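You operate a simulated robot arm through the tools that you are given. There is no shell and no other tool. Be economical: measure what you need, move in short steps, check, and stop when the job is done.

You run a simulated robot arm. Do the job below in one go: nothing can be reset, and whatever is moved stays where it is left.

TASK
Take the brass cup and put it on top of the orange bumper. Press the press one counter key three times. Close the sliding door of the high locker. Take the twist neck sack and leave it in the catch tray. Close the sliding door of the box rack. Push the drawer of the lidding bench shut. Put the small box with a blue band on the top of the lift table away on the shelf behind the red lip. Put the mould plate marked "24" from the top shelf of the parcel rack on the corner of the silver fence and the mould plate labelled "22" on the front of the bag sealer. Push the blue lip shut. The order is free.
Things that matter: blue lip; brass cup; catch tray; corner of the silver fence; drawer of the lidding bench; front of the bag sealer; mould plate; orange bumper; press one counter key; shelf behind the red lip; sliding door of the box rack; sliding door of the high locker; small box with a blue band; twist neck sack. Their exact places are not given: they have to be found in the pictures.

It is judged by the outcome, as a careful person would: the job done as asked, and still so three seconds after it is handed in. It fails if anything else is knocked over, pushed out of place, dropped, spilled or broken.

THE ROBOT
A 6-joint arm with a four-finger gripper on a trunk, on a base that drives. Base frame: it is fixed to the floor where the robot stands at the start and does not move with it; the origin is under the middle of the robot, x ahead of it, y to its left, z up; the surface under the hand at the start is at about z = 900. Readings come in mm, rad, newtons and seconds.
With the tool pointing down near the work surface it reaches from about 300 to 700 mm from the robot's upright axis, wherever it stands. Its first joint turns from -2.897 to 2.897 rad. Places, roughly: blue lip [3500, 6700, 700]; brass cup (6x6x3 cm) [500, 100, 900]; catch tray (24x20 cm) [3540, 2420, 860]; corner of the silver fence [3800, 8400, 800]; drawer of the lidding bench [3400, 8900, 700]; front of the bag sealer (20x32 cm) [1800, 5620, 880]; mould plate [1750, 9250, 1250]; orange bumper (6x6x8 cm) [300, 100, 900]; press one counter key [-1400, 1000, 1200]; shelf behind the red lip [3800, 7500, 700]; sliding door of the box rack [3500, 7200, 1400]; sliding door of the high locker [1800, 3700, 1800]; small box with a blue band (30x23x16 cm) [3800, 10200, 500]; twist neck sack (8x6x17 cm) [3800, 4600, 900]. Payload 3.43 kg.
The tool frame sits at the grasp point between the pads (the TCP): z along the fingers, y along the line on which they close. The tips reach 30 mm beyond it. Largest opening 120 mm; the body of the gripper starts 85 mm behind the TCP.
Orientation is told as [roll, pitch, yaw] about the base's x, y, z axes, in that order, counted from this pose: with the fingers straight down and closing along the base's y, the tool's x points along the base's -x, its y along +y and its z along -z.

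THE INTERFACE
- The arm moves only by the tool arm_command. Its argument "steps" is a list of rows, each an object of numbers (a shift or turn left out is 0, a gripper value left out holds the last): "tx", "ty", "tz": the shift along the tool's x, y, z in m; "ax", "ay", "az": the turn, a rotation vector about the tool's x, y, z in rad; "gripper": the opening, from 0 (shut) to 1 (fully open). In form: [{"tx": .., "ty": .., "tz": .., "ax": .., "ay": .., "az": .., "gripper": ..}, ...]. A call has 1 to 12 rows; each row shifts and turns the commanded pose from where the row before left it, along the tool's axes as they then stand. Rows are played at 5 a second. More than 50 mm and 0.15 rad between two rows, or a gripper value outside its range, and nothing of the call is played. A pose out of reach is approached as far as the arm can. The call stops where the force on the tool passes 40 N (or 10 N more than at its start, if that is more) or the arm is blocked; 0.2 s more then pass. The fingers move at their own pace and stop on an object; they squeeze with about 43 N. The grip force told is the motor's: it shows also when the fingers shut on nothing. Time passes only in rows, and 0.2 s behind the last, so rows that do not move let the fingers close. It gives the time, the measured TCP pose, the force on the tool (base axes), the opening and the grip force at its end, in the units of the frame above (readings bear some noise), with the torque about the TCP (base axes, N m) and any sound that the robot's microphone picked up.
- Cameras (640 x 400 px; columns grow to the right, rows downward): "scene" is now at [61.3, 128.7, 1689.9]; the picture's right is [-0.22, -0.98, 0.00], its down [-0.83, 0.19, -0.52] and it looks along [0.51, -0.11, -0.85] (base axes); focal length 285 px, centre (320, 200). "wrist" rides on the gripper at [71, -17, -121] in the tool frame; the picture's right is [0.23, 0.97, 0.00], its down [-0.81, 0.19, -0.55] and it looks along [-0.54, 0.13, 0.83] (tool axes); focal length 275 px, centre (320, 200).
- capture(camera): a new picture of that camera. It takes no simulated time.
- slide_trunk(by): slides the trunk up (or, below 0, down) by that many mm; the arm and the scene camera ride with it, the base frame stays. It gives what a move gives, with no picture.
- steer(legs): drives the robot by 1 to 6 legs, each [ahead, left, turn to the left] in mm, mm and rad, along the robot's own axes; the way and the turn of a leg run together, so that a leg with both is an arc; at most 1500 mm and 3.142 rad a leg. The arm and the cameras ride along, it lands a little off, and it stops where it bumps. It gives what a move gives.
- pan_tilt(pan, tilt): turns the head with the scene camera to pan (to the left, within 2.094 rad either way) and tilt (down, from -0.506 to 1.204), counted from straight ahead of the robot. It gives what a move gives.
- measure_at(camera, pixels): for up to 12 pixels [column, row] of the newest picture of that camera ("zoom" is the newest enlarged one), the place [x, y, z] in the base frame of the surface seen there, good to about 3 mm, but the place of the scene camera against the robot may be out by one fixed shift of up to 25 mm in any direction. It takes no simulated time.
- inspect(camera, box): a new picture of the part [left, top, right, bottom] of that camera's present view, enlarged. It takes no simulated time.
- close_job(): hands the job in; it is judged then, once.

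Go step by step. Measure first, check grasps and placings, and put right what went wrong. The budget is 145 turns and 188 pictures, counting those below and the enlarged ones. Unless the task says otherwise, let go and move clear before handing in, and close with one line.

The tools are called as name(argument=value, ...) on one line, values as JSON. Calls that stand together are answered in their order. arm_command: Moves the arm, as the interface text tells. Its arguments: {"type":"object","properties":{"steps":{"type":"array","items":{"type":"object","properties":{"tx":{"type":"number"},"ty":{"type":"number"},"tz":{"type":"number"},"ax":{"type":"number"},"ay":{"type":"number"},"az":{"type":"number"},"gripper":{"type":"number"}}}}},"required":["steps"]} The other tools are called the same way: slide_trunk (by) slides the trunk up or down; steer (legs) drives the base; pan_tilt (pan, tilt) turns the head that bears the scene camera; capture (camera) takes a picture; measure_at (camera, pixels) gives the place of the surface under pixels of a picture; inspect (camera, box) takes an enlarged picture of a part of a camera's view; close_job () hands the job in.

At the start:

```text
time: 0.0
tool_pos: [469.7, 26.6, 1222.5]
ee_rot: [0.0, 0.002, -0.001]
ft_force: [0.1, -0.6, 0.7]
torque: [-0.02, 0.01, -0.01]
grip_width: 120.1
grasp_force: 0.1
trunk travel left (down, up): [-200.0, 240.0]
robot x, y, heading: [-0.9, 2.0, 0.001]
head pan, tilt: [-0.22, 1.025]
```

scene: 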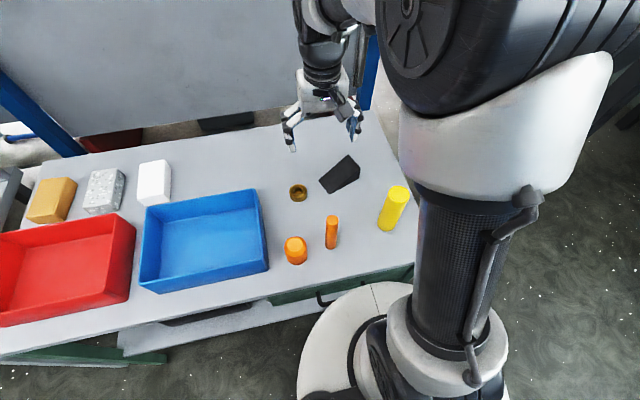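
wrist: 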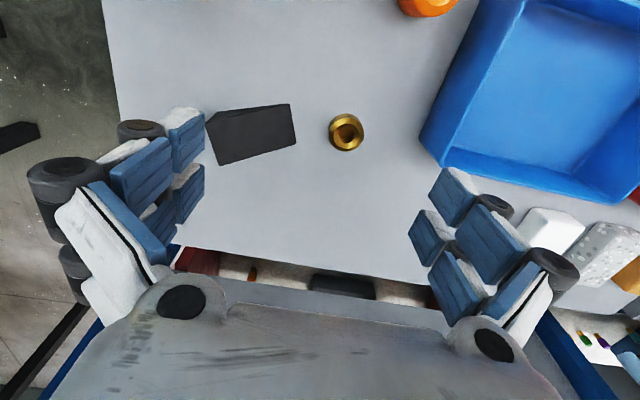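

The scene shows the brass cup at about (298,192) and an orange stubby post at (295,248), which is probably the bumper. I'll measure both in both cameras and zoom in.

measure_at(camera="scene", pixels=[[298, 187], [298, 196], [295, 242], [295, 258], [332, 219], [332, 240], [320, 270], [340, 180]])

measure_at(camera="wrist", pixels=[[346, 118], [346, 148], [330, 132], [363, 132], [427, 3], [300, 180], [347, 130]])

inspect(camera="scene", box=[240, 150, 400, 280])

```text
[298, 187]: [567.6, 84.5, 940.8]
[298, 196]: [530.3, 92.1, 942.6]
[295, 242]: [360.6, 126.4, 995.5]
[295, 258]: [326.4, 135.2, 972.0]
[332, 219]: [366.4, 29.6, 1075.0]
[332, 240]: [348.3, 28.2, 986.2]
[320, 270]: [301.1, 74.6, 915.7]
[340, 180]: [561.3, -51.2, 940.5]
```

```text
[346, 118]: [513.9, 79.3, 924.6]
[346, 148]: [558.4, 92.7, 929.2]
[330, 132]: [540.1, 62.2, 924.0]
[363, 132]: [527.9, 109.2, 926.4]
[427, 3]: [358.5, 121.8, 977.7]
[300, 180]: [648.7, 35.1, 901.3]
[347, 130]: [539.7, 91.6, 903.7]
```

```text
3.08 times, centred on (320, 215) of scene
```

zoom: 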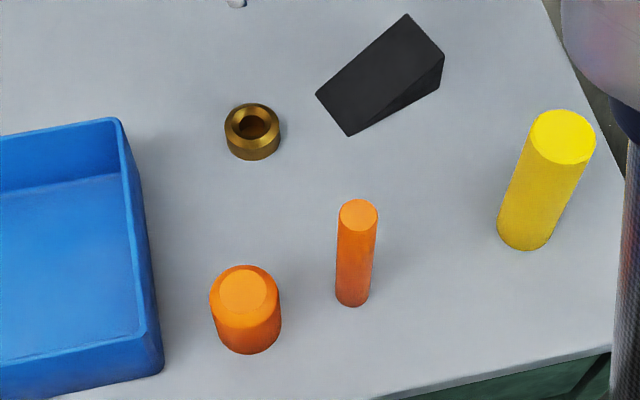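

The cup is at about (535,86) with its top at 929, and the bumper is the stubby one. The scene camera reads about 16 mm high in z. I'll measure rim points in the zoom to find the xy shift.

measure_at(camera="zoom", pixels=[[227, 124], [277, 124], [252, 105], [252, 142], [220, 290], [266, 290], [243, 270], [243, 312], [243, 291], [200, 180]])

inspect(camera="wrist", box=[300, 0, 480, 160])

```text
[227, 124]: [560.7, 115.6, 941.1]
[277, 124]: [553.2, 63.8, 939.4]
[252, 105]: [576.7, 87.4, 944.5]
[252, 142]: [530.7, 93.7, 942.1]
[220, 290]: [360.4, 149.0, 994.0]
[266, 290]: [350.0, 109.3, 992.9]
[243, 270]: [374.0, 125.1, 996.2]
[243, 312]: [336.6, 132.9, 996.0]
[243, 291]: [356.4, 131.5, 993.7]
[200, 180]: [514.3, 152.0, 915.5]
```

```text
2.50 times, centred on (390, 80) of wrist
```

zoom: 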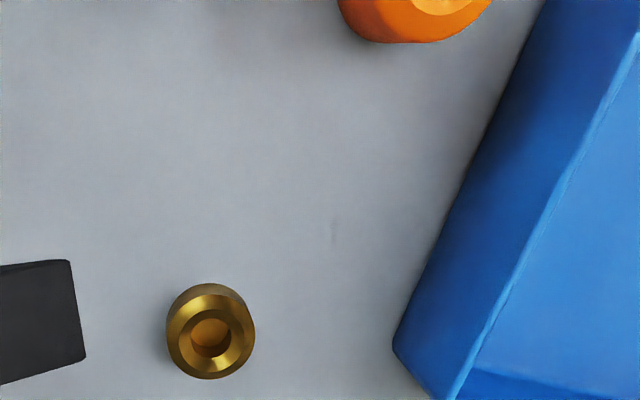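

measure_at(camera="zoom", pixels=[[170, 337], [250, 337], [210, 300], [210, 374], [185, 310], [236, 312], [440, 8], [420, 5], [100, 200]])

```text
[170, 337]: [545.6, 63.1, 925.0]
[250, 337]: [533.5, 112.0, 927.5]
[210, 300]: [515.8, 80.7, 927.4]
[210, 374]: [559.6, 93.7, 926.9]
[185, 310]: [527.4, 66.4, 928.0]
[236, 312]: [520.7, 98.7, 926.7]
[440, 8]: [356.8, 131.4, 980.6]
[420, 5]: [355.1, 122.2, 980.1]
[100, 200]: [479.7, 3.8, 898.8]
```

The wrist camera puts the cup centre at (538,87). The scene camera is shifted by about (+16,+3,+16), so the bumper top is at (340,126,979). I'll move over the cup and go down with the gripper partly open.

arm_command(steps=[{"tx": -0.034, "ty": 0.03, "gripper": 0.72}, {"tx": -0.034, "ty": 0.03}, {"tz": 0.048}, {"tz": 0.048}, {"tz": 0.048}, {"tz": 0.048}, {"tz": 0.03}, {}])

capture(camera="wrist")

```text
time: 1.8
tool_pos: [535.5, 87.3, 997.3]
ee_rot: [0.0, 0.002, 0.0]
ft_force: [0.4, -0.3, 0.3]
torque: [-0.02, 0.03, 0.01]
grip_width: 86.1
grasp_force: 0.1
trunk travel left (down, up): [-200.0, 240.0]
robot x, y, heading: [3.0, 1.0, 0.0]
head pan, tilt: [-0.22, 1.025]
```

```text
183 pictures are left
```

wrist: 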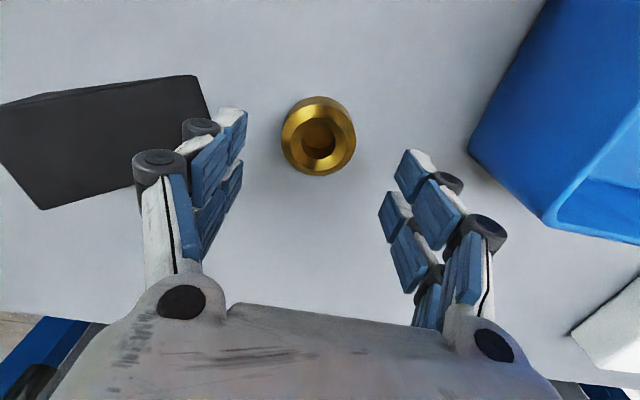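

measure_at(camera="wrist", pixels=[[204, 88], [190, 80], [282, 140], [354, 140], [318, 104], [318, 174], [318, 145]])

```text
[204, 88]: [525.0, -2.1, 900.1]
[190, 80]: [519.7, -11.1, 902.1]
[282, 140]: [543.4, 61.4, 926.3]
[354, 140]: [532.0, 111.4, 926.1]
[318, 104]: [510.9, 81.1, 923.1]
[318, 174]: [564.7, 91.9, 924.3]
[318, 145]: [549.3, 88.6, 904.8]
```

The fingers are clear of the wedge (its edge is at y≈0). I'll go down, close and lift.

arm_command(steps=[{"tx": -0.002, "tz": 0.04}, {"tz": 0.024}, {"gripper": 0}, {}, {}, {}, {}, {"tz": -0.04}, {"tz": -0.04}, {"tz": -0.04}])

capture(camera="wrist")

```text
time: 4.0
tool_pos: [536.7, 86.8, 1055.1]
ee_rot: [-0.001, 0.0, 0.0]
ft_force: [-0.5, 0.1, -1.9]
torque: [-0.01, 0.0, 0.01]
grip_width: 52.8
grasp_force: 43.4
trunk travel left (down, up): [-200.0, 240.0]
robot x, y, heading: [-3.1, 0.7, -0.0]
head pan, tilt: [-0.22, 1.025]
```

```text
182 pictures are left
```

wrist: 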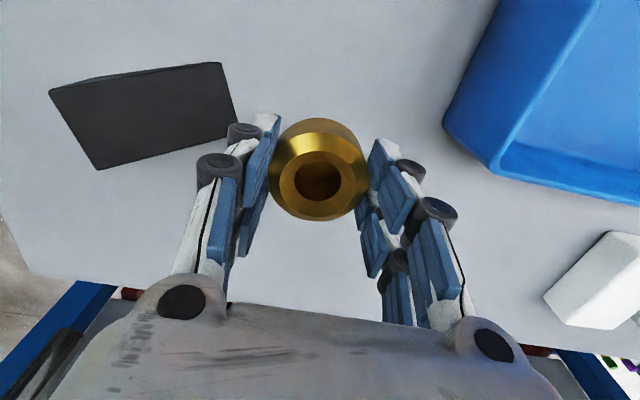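

The cup is held (52.8 mm). I'll carry it over the bumper, hover, and look.

arm_command(steps=[{"tx": 0.049, "ty": 0.01}, {"tx": 0.049, "ty": 0.01}, {"tx": 0.049, "ty": 0.01}, {"tx": 0.05, "ty": 0.009}, {}])

capture(camera="wrist")

inspect(camera="scene", box=[240, 150, 400, 280])

```text
refused: row 4 steps farther than a row can; nothing moved
```

```text
181 pictures are left
```

wrist: 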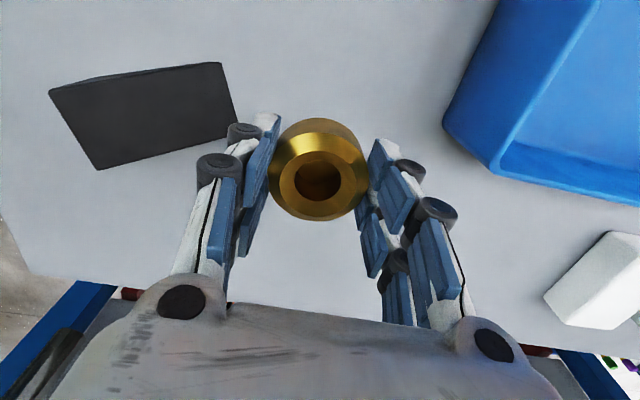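

```text
3.08 times, centred on (320, 215) of scene
```

zoom: 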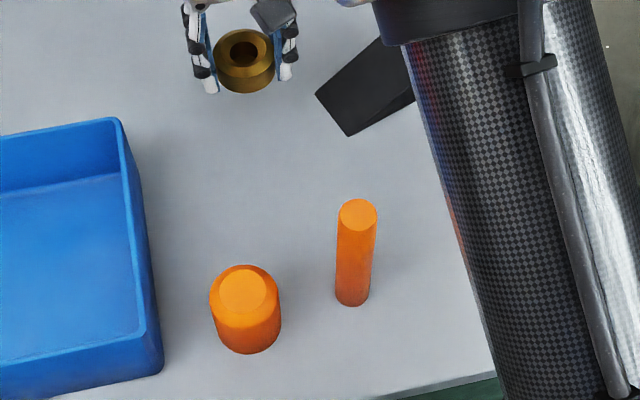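

arm_command(steps=[{"tx": 0.04, "ty": 0.008}, {"tx": 0.04, "ty": 0.008}, {"tx": 0.04, "ty": 0.008}, {"tx": 0.04, "ty": 0.008}, {"tx": 0.037, "ty": 0.007}, {}])

inspect(camera="scene", box=[240, 170, 360, 270])

capture(camera="wrist")

```text
time: 5.4
tool_pos: [341.7, 128.1, 1055.2]
ee_rot: [0.001, 0.001, -0.001]
ft_force: [-0.3, -0.2, -2.1]
torque: [0.01, 0.01, 0.0]
grip_width: 52.7
grasp_force: 42.8
trunk travel left (down, up): [-200.0, 240.0]
robot x, y, heading: [-2.8, 0.2, -0.002]
head pan, tilt: [-0.22, 1.025]
```

```text
4.00 times, centred on (300, 220) of scene
```

zoom: 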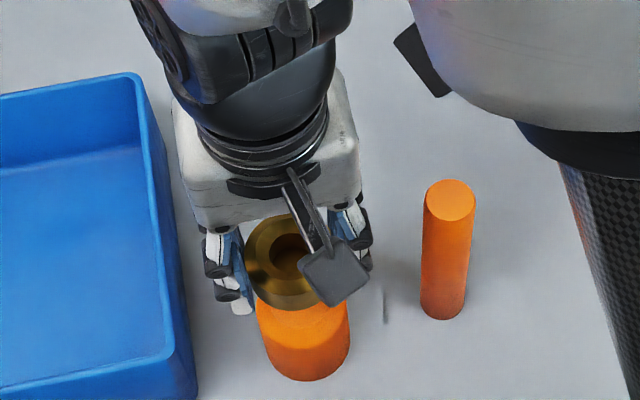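

```text
178 pictures are left
```

wrist: 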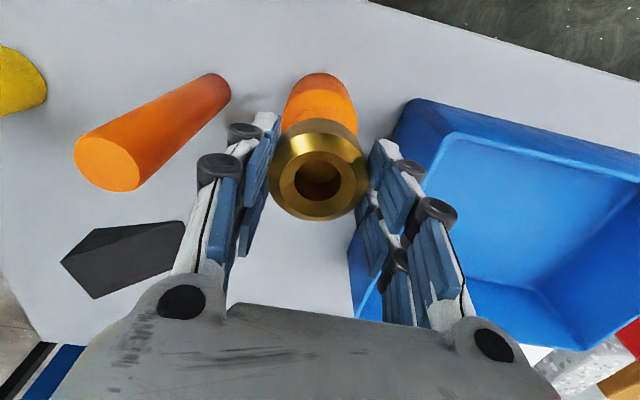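

measure_at(camera="zoom", pixels=[[265, 318], [340, 312], [258, 325], [348, 330], [303, 318], [148, 200], [178, 300]])

measure_at(camera="wrist", pixels=[[320, 76], [290, 95], [350, 95], [320, 112], [320, 100], [284, 115], [357, 115], [410, 110], [273, 175], [366, 175]])

```text
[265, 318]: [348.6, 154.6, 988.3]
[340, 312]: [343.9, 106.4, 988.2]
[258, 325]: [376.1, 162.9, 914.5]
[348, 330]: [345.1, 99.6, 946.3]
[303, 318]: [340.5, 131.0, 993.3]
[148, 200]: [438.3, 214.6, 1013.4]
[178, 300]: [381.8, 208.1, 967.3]
```

```text
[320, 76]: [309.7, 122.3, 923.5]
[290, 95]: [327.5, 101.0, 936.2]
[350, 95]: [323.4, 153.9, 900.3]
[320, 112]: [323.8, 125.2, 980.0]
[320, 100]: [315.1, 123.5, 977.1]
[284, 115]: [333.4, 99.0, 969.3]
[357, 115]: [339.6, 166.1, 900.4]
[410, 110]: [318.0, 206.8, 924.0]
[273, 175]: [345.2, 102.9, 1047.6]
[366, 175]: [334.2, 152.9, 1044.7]
```

The bumper centre agrees at (340,127). I'll lower the cup onto it.

arm_command(steps=[{"tx": 0.001, "tz": 0.03}, {"tz": 0.008}, {"tz": 0.002}, {"tz": 0.001}])

inspect(camera="scene", box=[240, 170, 360, 270])

```text
time: 6.4
tool_pos: [340.3, 127.8, 1016.1]
ee_rot: [0.0, 0.002, 0.001]
ft_force: [1.2, -0.2, -1.5]
torque: [0.01, -0.01, 0.02]
grip_width: 52.6
grasp_force: 43.3
trunk travel left (down, up): [-200.0, 240.0]
robot x, y, heading: [-1.0, 0.6, 0.0]
head pan, tilt: [-0.22, 1.025]
```

```text
4.00 times, centred on (300, 220) of scene
```

zoom: 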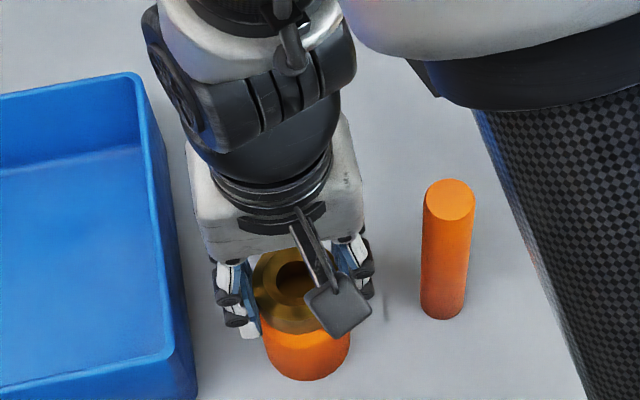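

Not touching yet. I'll lower in 1 mm steps and watch the force.

arm_command(steps=[{"tz": 0.001}, {"tz": 0.001}, {}])

```text
time: 7.2
tool_pos: [340.7, 126.8, 1015.9]
ee_rot: [0.001, -0.003, 0.001]
ft_force: [-1.1, 3.5, 29.6]
torque: [0.12, 0.18, 0.0]
grip_width: 52.7
grasp_force: 42.9
trunk travel left (down, up): [-200.0, 240.0]
robot x, y, heading: [1.1, -1.6, 0.003]
head pan, tilt: [-0.22, 1.025]
```

Contact: fz is 30 N. I'll back off 1 mm, open slightly, and rise.

arm_command(steps=[{"tz": -0.001}, {"gripper": 0.6}, {}, {}, {"tz": -0.04}, {"tz": -0.045}, {"tz": -0.045}, {"tz": -0.045}])

capture(camera="wrist")

capture(camera="scene")

```text
time: 9.0
tool_pos: [339.4, 127.2, 1189.5]
ee_rot: [-0.001, -0.001, -0.001]
ft_force: [0.7, 0.0, 0.0]
torque: [0.05, -0.04, -0.01]
grip_width: 72.1
grasp_force: 0.0
trunk travel left (down, up): [-200.0, 240.0]
robot x, y, heading: [-2.1, 2.0, -0.005]
head pan, tilt: [-0.22, 1.025]
```

```text
176 pictures are left
```

wrist: 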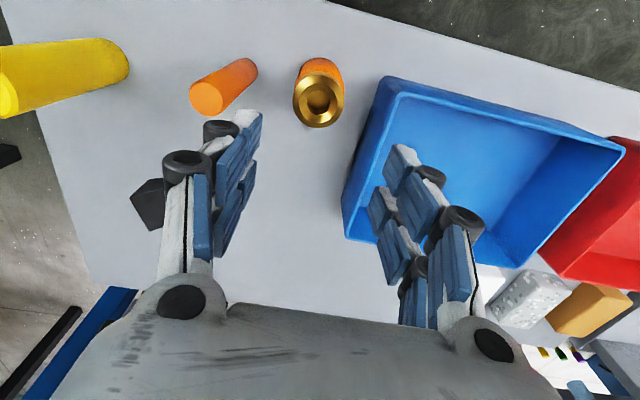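

```text
175 pictures are left
```

scene: 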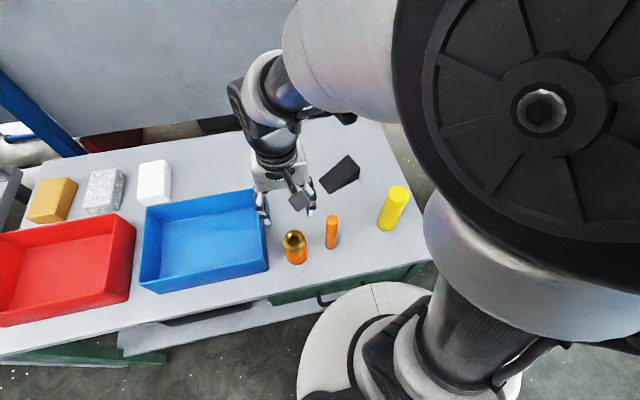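

The cup sits on the bumper. Next I'll look around to find the other stations, starting with the press counter, which is behind and to the left.

pan_tilt(pan=2.05, tilt=0.3)

capture(camera="scene")

pan_tilt(pan=1.0, tilt=0.3)

capture(camera="scene")

pan_tilt(pan=0, tilt=0.3)

capture(camera="scene")

pan_tilt(pan=-2.05, tilt=0.3)

capture(camera="scene")

```text
time: 11.1
tool_pos: [340.6, 127.1, 1188.1]
ee_rot: [0.002, 0.001, 0.0]
ft_force: [-0.8, 0.5, -0.4]
torque: [0.0, -0.01, 0.04]
grip_width: 72.1
grasp_force: 0.1
trunk travel left (down, up): [-200.0, 240.0]
robot x, y, heading: [2.5, 0.6, 0.002]
head pan, tilt: [2.051, 0.3]
```

```text
174 pictures are left
```

scene: 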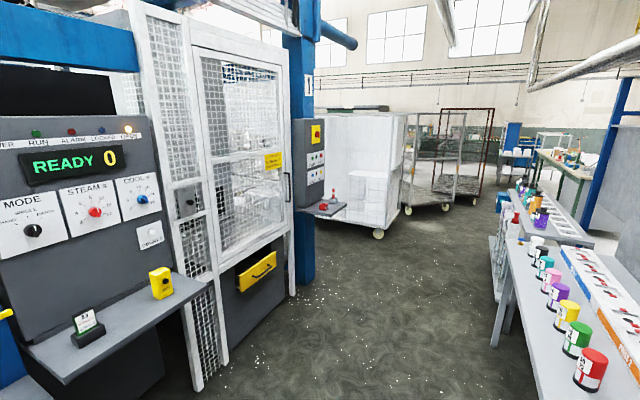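

```text
time: 12.4
tool_pos: [339.3, 128.1, 1188.8]
ee_rot: [0.001, -0.001, 0.001]
ft_force: [-0.2, -0.9, 0.1]
torque: [0.0, 0.0, -0.02]
grip_width: 72.0
grasp_force: 0.0
trunk travel left (down, up): [-200.0, 240.0]
robot x, y, heading: [3.1, 0.9, -0.0]
head pan, tilt: [1.0, 0.3]
```

```text
173 pictures are left
```

scene: 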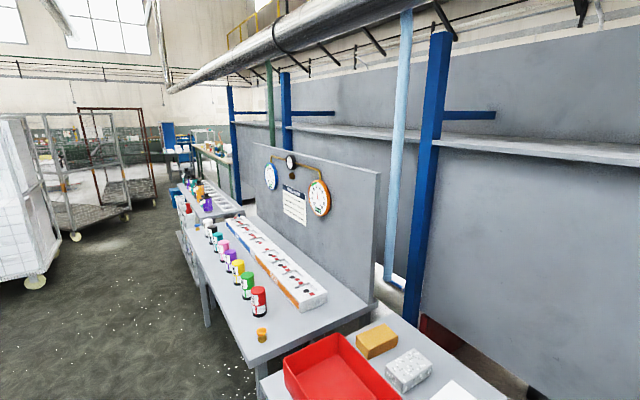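

```text
time: 13.7
tool_pos: [340.2, 126.8, 1188.7]
ee_rot: [-0.001, 0.0, -0.001]
ft_force: [0.3, -0.3, 0.4]
torque: [-0.04, -0.03, -0.01]
grip_width: 72.0
grasp_force: 0.0
trunk travel left (down, up): [-200.0, 240.0]
robot x, y, heading: [-0.7, -0.4, -0.005]
head pan, tilt: [0.0, 0.3]
```

```text
172 pictures are left
```

scene: 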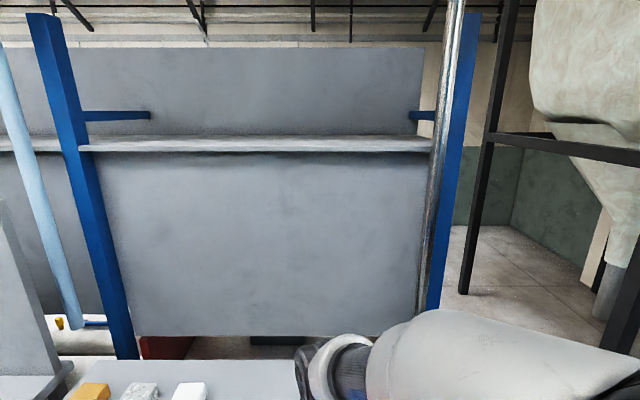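

```text
time: 15.7
tool_pos: [340.9, 127.8, 1188.2]
ee_rot: [0.001, 0.0, 0.0]
ft_force: [0.2, -0.1, -0.2]
torque: [0.0, -0.02, -0.02]
grip_width: 71.8
grasp_force: 0.1
trunk travel left (down, up): [-200.0, 240.0]
robot x, y, heading: [-0.3, -2.1, 0.002]
head pan, tilt: [-2.051, 0.3]
```

```text
171 pictures are left
```

scene: 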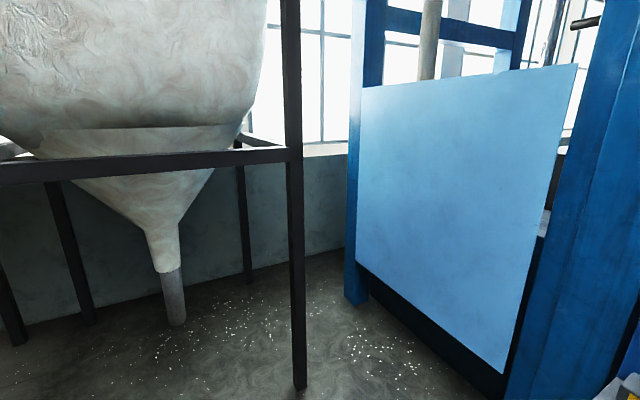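

The press panel with "READY 0" is visible at pan 2.05. I'll zoom in there to find the counter key.

pan_tilt(pan=2.09, tilt=0.3)

capture(camera="scene")

inspect(camera="scene", box=[0, 100, 220, 360])

inspect(camera="scene", box=[280, 90, 400, 260])

```text
time: 19.0
tool_pos: [339.5, 126.0, 1188.9]
ee_rot: [0.0, -0.001, 0.001]
ft_force: [0.5, -1.1, 0.3]
torque: [-0.04, 0.01, -0.04]
grip_width: 71.8
grasp_force: 0.2
trunk travel left (down, up): [-200.0, 240.0]
robot x, y, heading: [-2.2, 0.4, 0.001]
head pan, tilt: [2.089, 0.3]
```

```text
170 pictures are left
```

scene: 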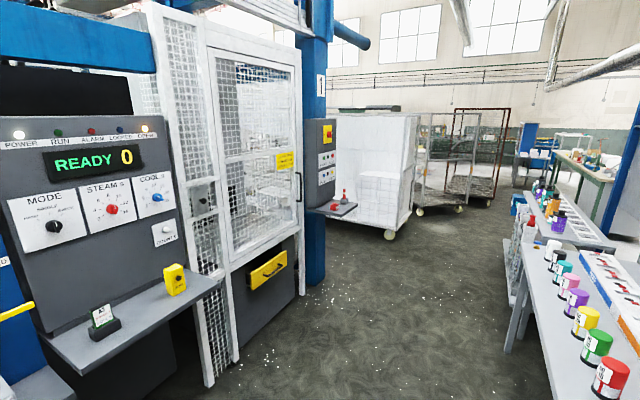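

```text
1.54 times, centred on (110, 230) of scene
```

zoom: 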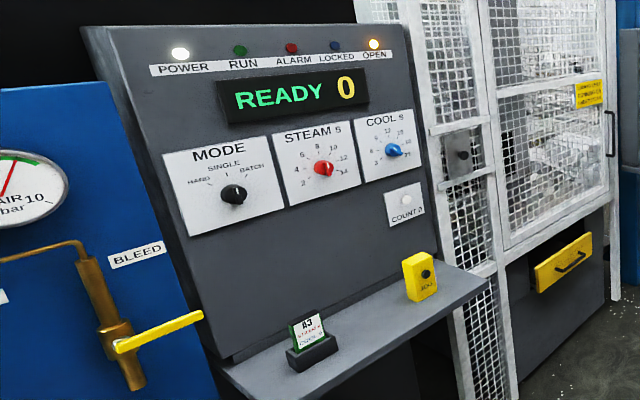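

```text
2.35 times, centred on (340, 175) of scene
```

zoom: 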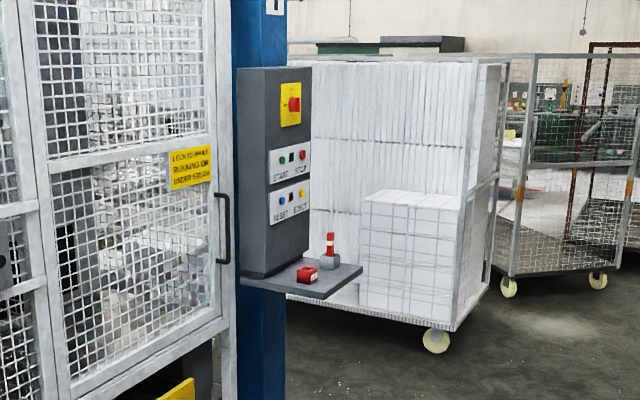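

The "COUNT" key plate is at about (164,231) of the scene picture. I'll measure the key and the points around it.

measure_at(camera="scene", pixels=[[166, 229], [155, 240], [176, 240], [155, 190], [30, 260], [140, 150], [170, 285], [215, 280], [50, 345], [97, 315], [200, 195], [255, 275]])

inspect(camera="scene", box=[140, 210, 196, 250])

```text
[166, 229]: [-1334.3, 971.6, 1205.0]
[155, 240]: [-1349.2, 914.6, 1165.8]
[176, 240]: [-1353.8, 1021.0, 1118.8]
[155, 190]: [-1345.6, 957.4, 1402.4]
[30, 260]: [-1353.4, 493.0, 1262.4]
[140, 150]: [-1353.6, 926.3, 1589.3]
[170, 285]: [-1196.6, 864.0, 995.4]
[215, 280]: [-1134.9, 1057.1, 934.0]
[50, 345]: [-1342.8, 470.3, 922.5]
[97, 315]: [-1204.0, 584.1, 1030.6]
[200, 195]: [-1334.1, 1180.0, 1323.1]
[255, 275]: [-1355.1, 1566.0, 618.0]
```

```text
10.00 times, centred on (168, 230) of scene
```

zoom: 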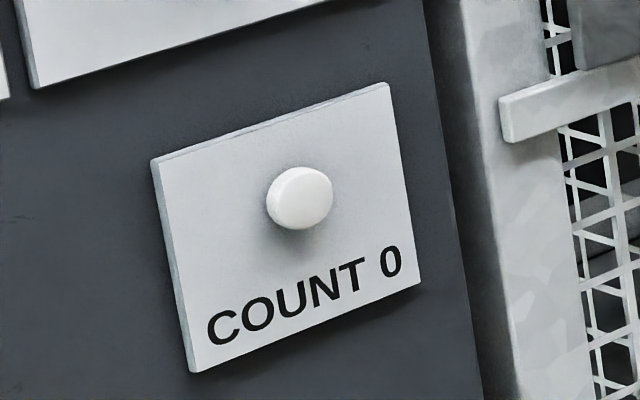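

The key is a white button in a panel facing +x, at about (-1350,967,1190) once the camera shift is removed. I'll back away from the bench, turn around, and drive in front of it.

steer(legs=[[-450, 0, 0], [0, 0, 3.1416], [0, -960, 0], [150, 0, 0]])

pan_tilt(pan=0, tilt=0.5)

capture(camera="scene")

```text
refused: 3.1416 is not a number from -3.14159 to 3.14159
```

```text
time: 21.0
tool_pos: [340.4, 127.5, 1187.8]
ee_rot: [-0.001, 0.001, 0.0]
ft_force: [-0.4, 0.0, -0.1]
torque: [-0.02, 0.0, -0.02]
grip_width: 72.0
grasp_force: 0.0
trunk travel left (down, up): [-200.0, 240.0]
robot x, y, heading: [0.0, 0.8, -0.002]
head pan, tilt: [0.0, 0.499]
```

```text
166 pictures are left
```

scene: 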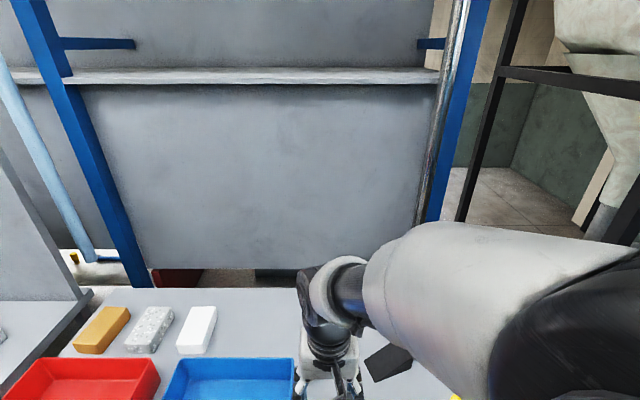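

steer(legs=[[-450, 0, 0], [0, 0, 3.14], [0, -960, 0], [150, 0, 0]])

capture(camera="scene")

```text
time: 36.7
tool_pos: [-987.1, 794.3, 1188.8]
ee_rot: [0.001, 0.002, -3.081]
ft_force: [0.0, -0.2, 0.7]
torque: [-0.02, -0.03, 0.02]
grip_width: 72.5
grasp_force: 0.0
trunk travel left (down, up): [-200.0, 240.0]
robot x, y, heading: [-657.6, 944.7, -3.082]
head pan, tilt: [0.0, 0.499]
```

```text
165 pictures are left
```

scene: 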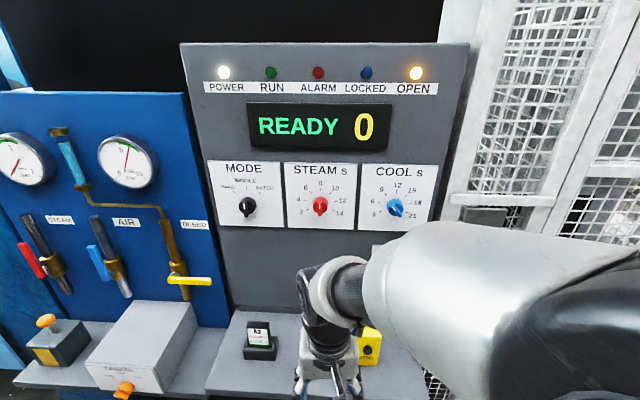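

I'm in front of the panel, but the arm hides the key. I'll square up the heading, move the tool forward, and pitch it horizontal with the fingers closed.

steer(legs=[[0, 0, -0.06]])

arm_command(steps=[{"tx": -0.045, "gripper": 0}, {"tx": -0.045}, {"tx": -0.045}, {"tx": -0.045}])

arm_command(steps=[{"ay": -0.143}, {"ay": -0.143}, {"ay": -0.143}, {"ay": -0.143}, {"ay": -0.143}, {"ay": -0.143}, {"ay": -0.143}, {"ay": -0.143}, {"ay": -0.143}, {"ay": -0.143}, {"ay": -0.14}, {}])

capture(camera="wrist")

capture(camera="scene")

```text
time: 37.6
tool_pos: [-994.4, 815.4, 1188.8]
ee_rot: [-0.001, 0.0, -3.14]
ft_force: [-0.1, 0.4, -0.5]
torque: [-0.01, -0.02, 0.0]
grip_width: 71.9
grasp_force: 0.1
trunk travel left (down, up): [-200.0, 240.0]
robot x, y, heading: [-654.3, 943.6, -3.144]
head pan, tilt: [0.0, 0.499]
```

```text
time: 38.6
tool_pos: [-1174.6, 816.2, 1187.2]
ee_rot: [-0.001, 0.002, -3.142]
ft_force: [0.5, -0.6, 0.0]
torque: [0.0, -0.03, -0.02]
grip_width: 0.0
grasp_force: 5.3
trunk travel left (down, up): [-200.0, 240.0]
robot x, y, heading: [-655.9, 940.9, -3.136]
head pan, tilt: [0.0, 0.499]
```

```text
time: 41.2
tool_pos: [-1204.7, 773.2, 1255.5]
ee_rot: [-1.18, -1.553, -1.967]
ft_force: [0.3, 0.2, 0.2]
torque: [0.03, -0.03, 0.0]
grip_width: 0.0
grasp_force: 33.6
out of reach, approached as far as the arm can: row 9, 10, 11
trunk travel left (down, up): [-200.0, 240.0]
robot x, y, heading: [-654.2, 942.3, -3.142]
head pan, tilt: [0.0, 0.499]
```

```text
164 pictures are left
```

wrist: 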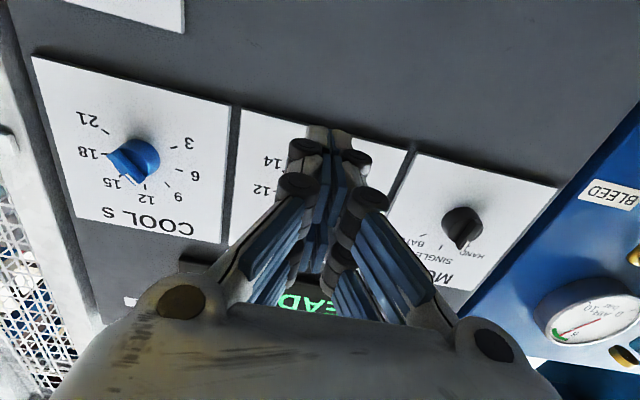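

```text
163 pictures are left
```

scene: 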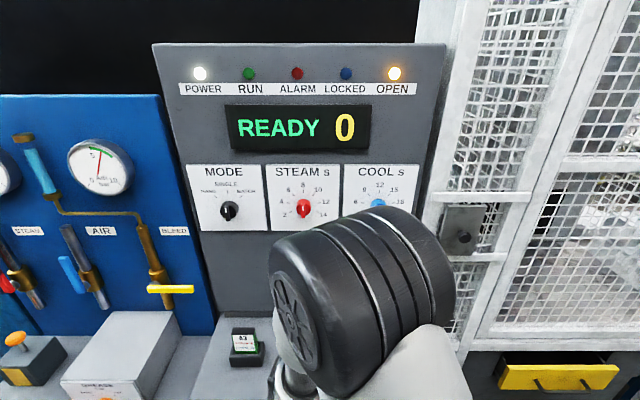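

The horizontal pose was out of reach at that height, because the arm wants the TCP higher relative to the trunk. I'll lower the trunk by 120 and realign.

slide_trunk(by=-120)

arm_command(steps=[{"tx": -0.03}])

capture(camera="wrist")

capture(camera="scene")

```text
time: 42.7
tool_pos: [-1205.4, 773.9, 1135.5]
ee_rot: [-1.12, -1.55, -2.029]
ft_force: [-0.2, -0.3, 0.0]
torque: [-0.02, -0.02, -0.01]
grip_width: 0.3
grasp_force: 33.8
trunk travel left (down, up): [-80.0, 360.0]
robot x, y, heading: [-655.2, 942.9, -3.145]
head pan, tilt: [0.0, 0.499]
```

```text
time: 43.1
tool_pos: [-1204.4, 773.2, 1166.1]
ee_rot: [-1.096, -1.549, -2.053]
ft_force: [0.8, -0.3, 0.0]
torque: [-0.05, -0.01, 0.01]
grip_width: 0.0
grasp_force: 33.7
trunk travel left (down, up): [-80.0, 360.0]
robot x, y, heading: [-652.8, 942.0, -3.137]
head pan, tilt: [0.0, 0.499]
```

```text
162 pictures are left
```

wrist: 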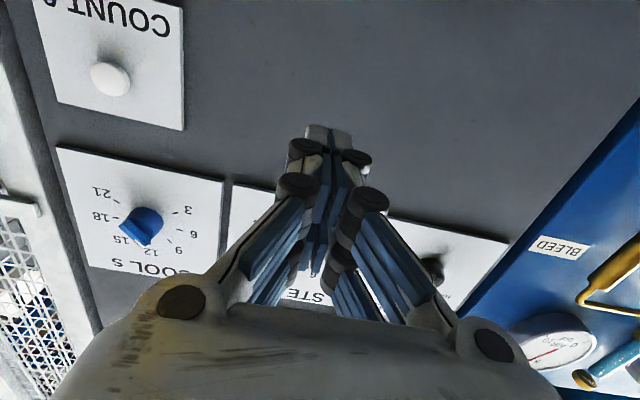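

```text
161 pictures are left
```

scene: 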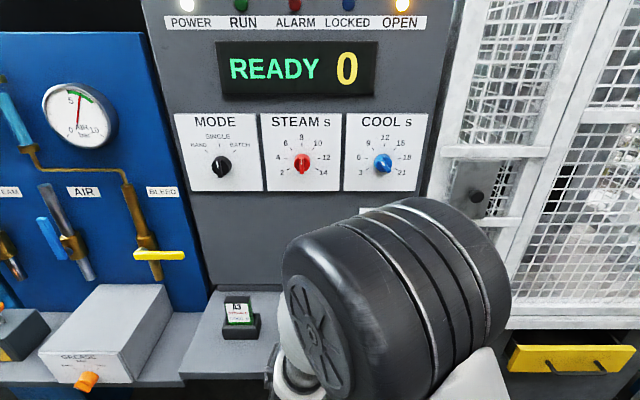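

The wrist camera now sees the key at (110,79). I'll measure it.

measure_at(camera="wrist", pixels=[[110, 79], [95, 79], [125, 79], [110, 95], [110, 64], [160, 80], [80, 60], [400, 80]])

```text
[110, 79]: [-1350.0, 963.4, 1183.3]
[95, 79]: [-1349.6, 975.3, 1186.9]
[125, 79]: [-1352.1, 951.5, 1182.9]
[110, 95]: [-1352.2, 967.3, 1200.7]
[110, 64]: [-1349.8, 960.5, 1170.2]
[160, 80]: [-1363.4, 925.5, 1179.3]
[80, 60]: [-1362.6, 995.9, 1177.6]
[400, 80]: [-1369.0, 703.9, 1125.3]
```

The key centre is at (-1350,963,1185), standing 13 mm proud. I'll slide the closed fingers sideways to face it and up 19 mm.

arm_command(steps=[{"ty": -0.048, "tx": -0.01}, {"ty": -0.048, "tx": -0.009}, {"ty": -0.047}, {"ty": -0.047}, {}])

capture(camera="wrist")

```text
time: 44.3
tool_pos: [-1200.0, 888.5, 1213.6]
ee_rot: [-1.081, -1.541, -2.092]
ft_force: [-0.1, 0.5, -0.4]
torque: [0.03, -0.01, 0.01]
grip_width: 0.0
grasp_force: 32.9
out of reach, approached as far as the arm can: row 2, 3, 4
trunk travel left (down, up): [-80.0, 360.0]
robot x, y, heading: [-652.3, 942.7, -3.14]
head pan, tilt: [0.0, 0.499]
```

```text
160 pictures are left
```

wrist: 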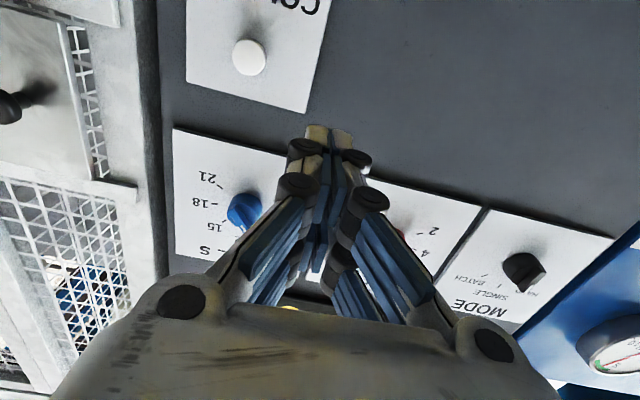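

Too folded near the trunk. I'll shift the robot sideways and back so that the arm works more extended.

steer(legs=[[-120, -75, 0]])

arm_command(steps=[{"tz": 0.045}, {"tz": 0.045}, {"tz": 0.02}, {}])

capture(camera="wrist")

```text
time: 45.6
tool_pos: [-1077.1, 964.9, 1213.7]
ee_rot: [-1.094, -1.542, -2.077]
ft_force: [0.9, 0.4, 1.3]
torque: [-0.01, -0.03, 0.02]
grip_width: 0.0
grasp_force: 33.7
trunk travel left (down, up): [-80.0, 360.0]
robot x, y, heading: [-532.8, 1017.3, -3.141]
head pan, tilt: [0.0, 0.499]
```

```text
time: 46.6
tool_pos: [-1186.5, 954.6, 1215.9]
ee_rot: [-1.041, -1.541, -2.143]
ft_force: [-1.4, 0.4, -0.3]
torque: [0.03, 0.04, -0.01]
grip_width: 0.0
grasp_force: 33.4
out of reach, approached as far as the arm can: row 1, 2
trunk travel left (down, up): [-80.0, 360.0]
robot x, y, heading: [-530.4, 1022.5, -3.14]
head pan, tilt: [0.0, 0.499]
```

```text
159 pictures are left
```

wrist: 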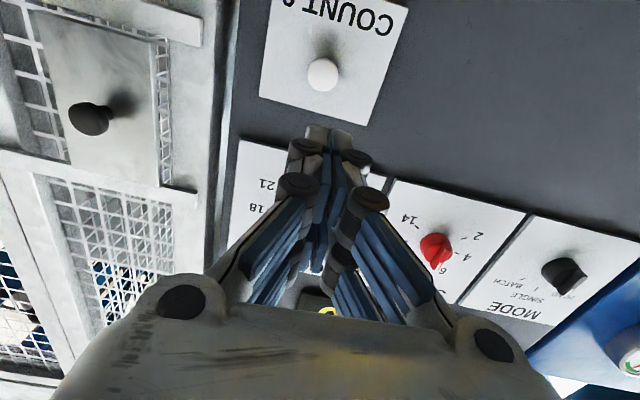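

I need +8 in y and −31 in z, then a small approach. The tip is at about −1216 and the key face at −1350.

arm_command(steps=[{"ty": -0.008, "tx": 0.031}, {"tz": 0.045}, {"tz": 0.045}, {"tz": 0.02}, {}])

capture(camera="wrist")

```text
time: 47.8
tool_pos: [-1292.1, 945.4, 1183.1]
ee_rot: [-1.03, -1.541, -2.155]
ft_force: [-0.4, -0.1, -0.6]
torque: [-0.03, -0.01, 0.0]
grip_width: 0.0
grasp_force: 33.4
out of reach, approached as far as the arm can: row 1, 2, 3
trunk travel left (down, up): [-80.0, 360.0]
robot x, y, heading: [-535.7, 1017.2, -3.141]
head pan, tilt: [0.0, 0.499]
```

```text
158 pictures are left
```

wrist: 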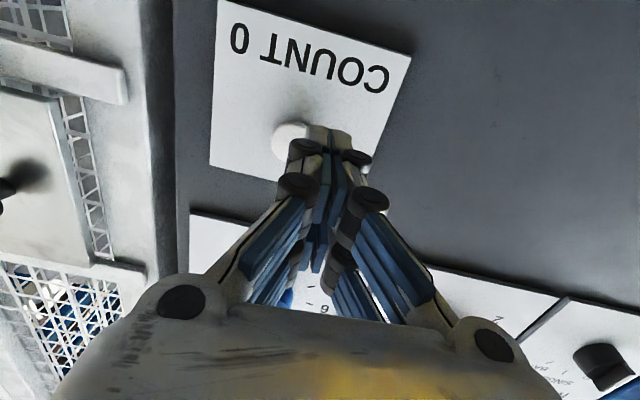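

The tip is about 18 mm off to the side. I'll correct sideways and look again.

arm_command(steps=[{"ty": -0.02}, {}])

capture(camera="wrist")

```text
time: 48.4
tool_pos: [-1293.2, 949.7, 1184.3]
ee_rot: [-0.99, -1.538, -2.198]
ft_force: [0.9, 0.0, -0.4]
torque: [-0.05, -0.01, 0.0]
grip_width: 0.0
grasp_force: 33.8
out of reach, approached as far as the arm can: row 1
trunk travel left (down, up): [-80.0, 360.0]
robot x, y, heading: [-536.6, 1016.1, -3.145]
head pan, tilt: [0.0, 0.499]
```

```text
157 pictures are left
```

wrist: 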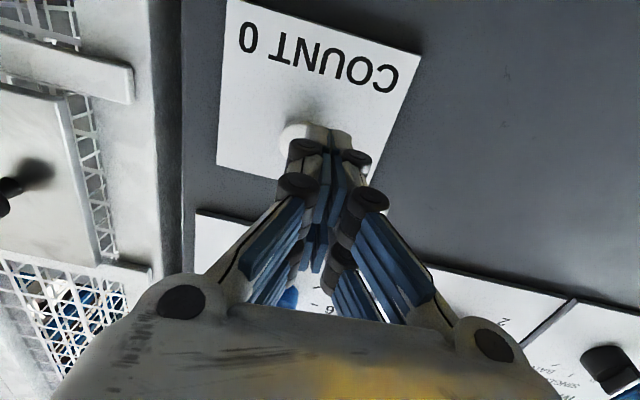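

I'll use the base to shift 13 mm toward +y instead.

steer(legs=[[0, -14, 0]])

inspect(camera="wrist", box=[200, 40, 440, 190])

```text
time: 49.2
tool_pos: [-1292.7, 965.0, 1184.0]
ee_rot: [-0.98, -1.541, -2.212]
ft_force: [-0.1, 0.3, -0.6]
torque: [0.02, 0.0, 0.02]
grip_width: 0.0
grasp_force: 33.4
trunk travel left (down, up): [-80.0, 360.0]
robot x, y, heading: [-532.0, 1032.7, -3.14]
head pan, tilt: [0.0, 0.499]
```

```text
2.67 times, centred on (320, 115) of wrist
```

zoom: 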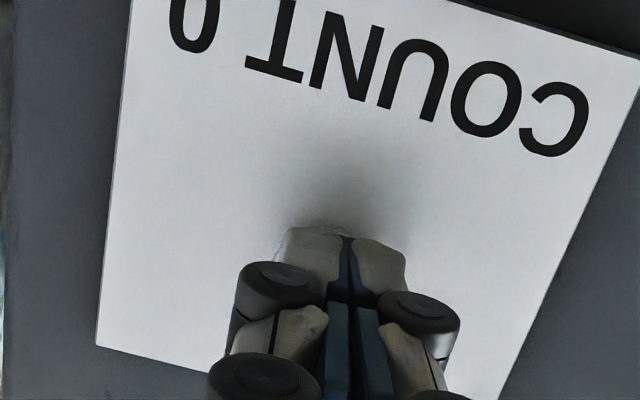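

The tip now covers the key and is about 27 mm short of it. I'll approach carefully.

arm_command(steps=[{"tz": 0.02}, {"tz": 0.004}, {"tz": 0.003}, {"tz": 0.003}, {"tz": 0.002}, {"tz": 0.002}])

inspect(camera="wrist", box=[200, 0, 440, 150])

capture(camera="scene")

```text
time: 50.6
tool_pos: [-1326.8, 965.4, 1183.6]
ee_rot: [-1.002, -1.54, -2.191]
ft_force: [3.2, -0.7, 0.6]
torque: [0.0, 0.09, 0.09]
grip_width: 0.1
grasp_force: 33.3
trunk travel left (down, up): [-80.0, 360.0]
robot x, y, heading: [-534.3, 1036.7, -3.141]
head pan, tilt: [0.0, 0.499]
heard: click
```

```text
2.67 times, centred on (320, 75) of wrist
```

zoom: 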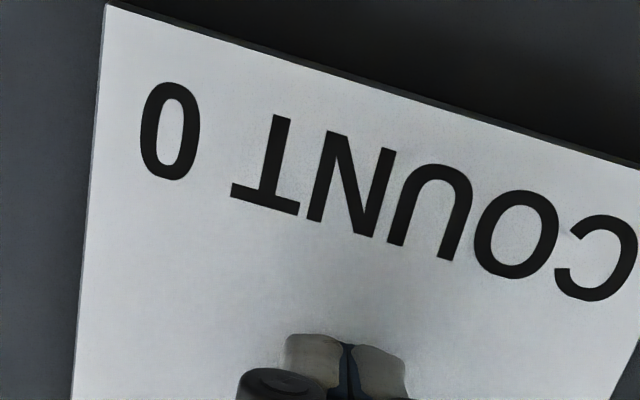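

```text
154 pictures are left
```

scene: 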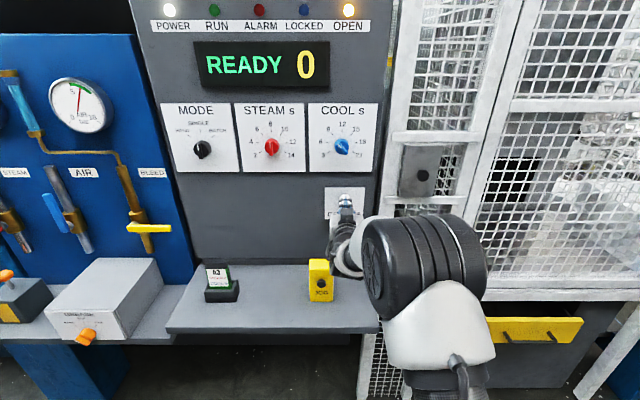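

A click: press one is done. I'll retract 15 mm, check, and press again.

arm_command(steps=[{"tz": -0.015}, {}])

arm_command(steps=[{"tz": 0.008}, {"tz": 0.003}, {"tz": 0.002}, {"tz": 0.002}, {}])

capture(camera="scene")

```text
time: 51.2
tool_pos: [-1312.6, 965.7, 1184.4]
ee_rot: [-0.974, -1.54, -2.217]
ft_force: [0.2, 0.6, 0.8]
torque: [-0.03, 0.01, 0.02]
grip_width: 0.0
grasp_force: 33.6
trunk travel left (down, up): [-80.0, 360.0]
robot x, y, heading: [-531.3, 1033.4, -3.138]
head pan, tilt: [0.0, 0.499]
```

```text
time: 52.4
tool_pos: [-1326.7, 965.8, 1184.6]
ee_rot: [-1.003, -1.54, -2.191]
ft_force: [4.9, -0.9, 0.7]
torque: [0.01, 0.05, 0.02]
grip_width: 0.2
grasp_force: 33.4
trunk travel left (down, up): [-80.0, 360.0]
robot x, y, heading: [-533.2, 1033.0, -3.144]
head pan, tilt: [0.0, 0.499]
heard: click
```

```text
153 pictures are left
```

scene: 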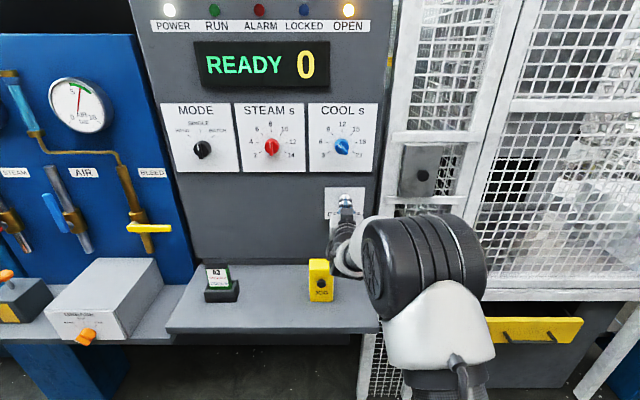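

Second click. I'll make the third press and then withdraw.

arm_command(steps=[{"tz": -0.015}, {}])

arm_command(steps=[{"tz": 0.008}, {"tz": 0.003}, {"tz": 0.002}, {"tz": 0.002}, {}])

arm_command(steps=[{"tz": -0.045}, {"tz": -0.045}, {"tz": -0.04}, {"tx": -0.04}, {"tx": -0.045}, {"tx": -0.04}])

inspect(camera="wrist", box=[0, 0, 640, 400])

capture(camera="scene")

```text
time: 53.0
tool_pos: [-1313.3, 965.2, 1184.3]
ee_rot: [-0.979, -1.539, -2.212]
ft_force: [-0.6, 0.5, 0.6]
torque: [0.01, -0.01, 0.0]
grip_width: 0.0
grasp_force: 33.0
trunk travel left (down, up): [-80.0, 360.0]
robot x, y, heading: [-535.8, 1035.6, -3.138]
head pan, tilt: [0.0, 0.499]
```

```text
time: 54.2
tool_pos: [-1326.6, 965.5, 1182.6]
ee_rot: [-0.985, -1.539, -2.207]
ft_force: [7.1, -0.6, -2.3]
torque: [0.01, 0.0, 0.03]
grip_width: 6.0
grasp_force: 33.5
trunk travel left (down, up): [-80.0, 360.0]
robot x, y, heading: [-530.6, 1033.2, -3.139]
head pan, tilt: [0.0, 0.499]
heard: click
```

```text
time: 55.6
tool_pos: [-1198.3, 958.1, 1313.2]
ee_rot: [-1.011, -1.541, -2.183]
ft_force: [0.4, 0.4, 0.1]
torque: [0.02, 0.03, 0.0]
grip_width: 0.1
grasp_force: 33.8
trunk travel left (down, up): [-80.0, 360.0]
robot x, y, heading: [-531.6, 1032.6, -3.146]
head pan, tilt: [0.0, 0.499]
```

```text
1.00 times, centred on (320, 200) of wrist (not enlarged: the box is as wide or as high as the picture)
```

zoom: 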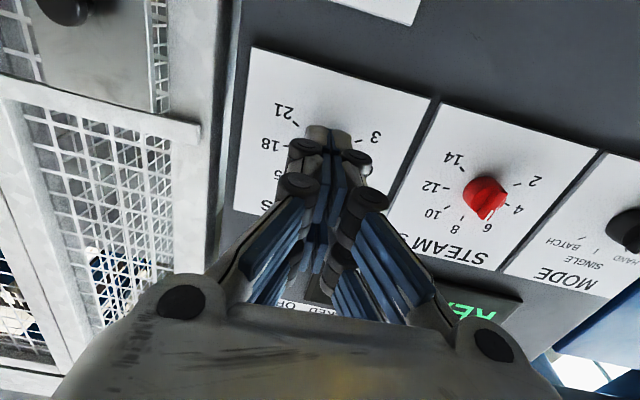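

```text
151 pictures are left
```

scene: 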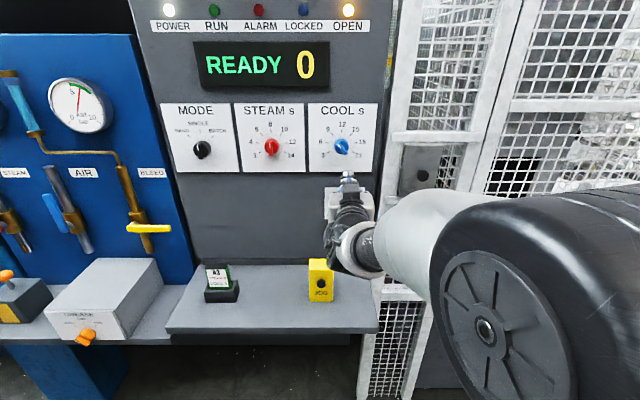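

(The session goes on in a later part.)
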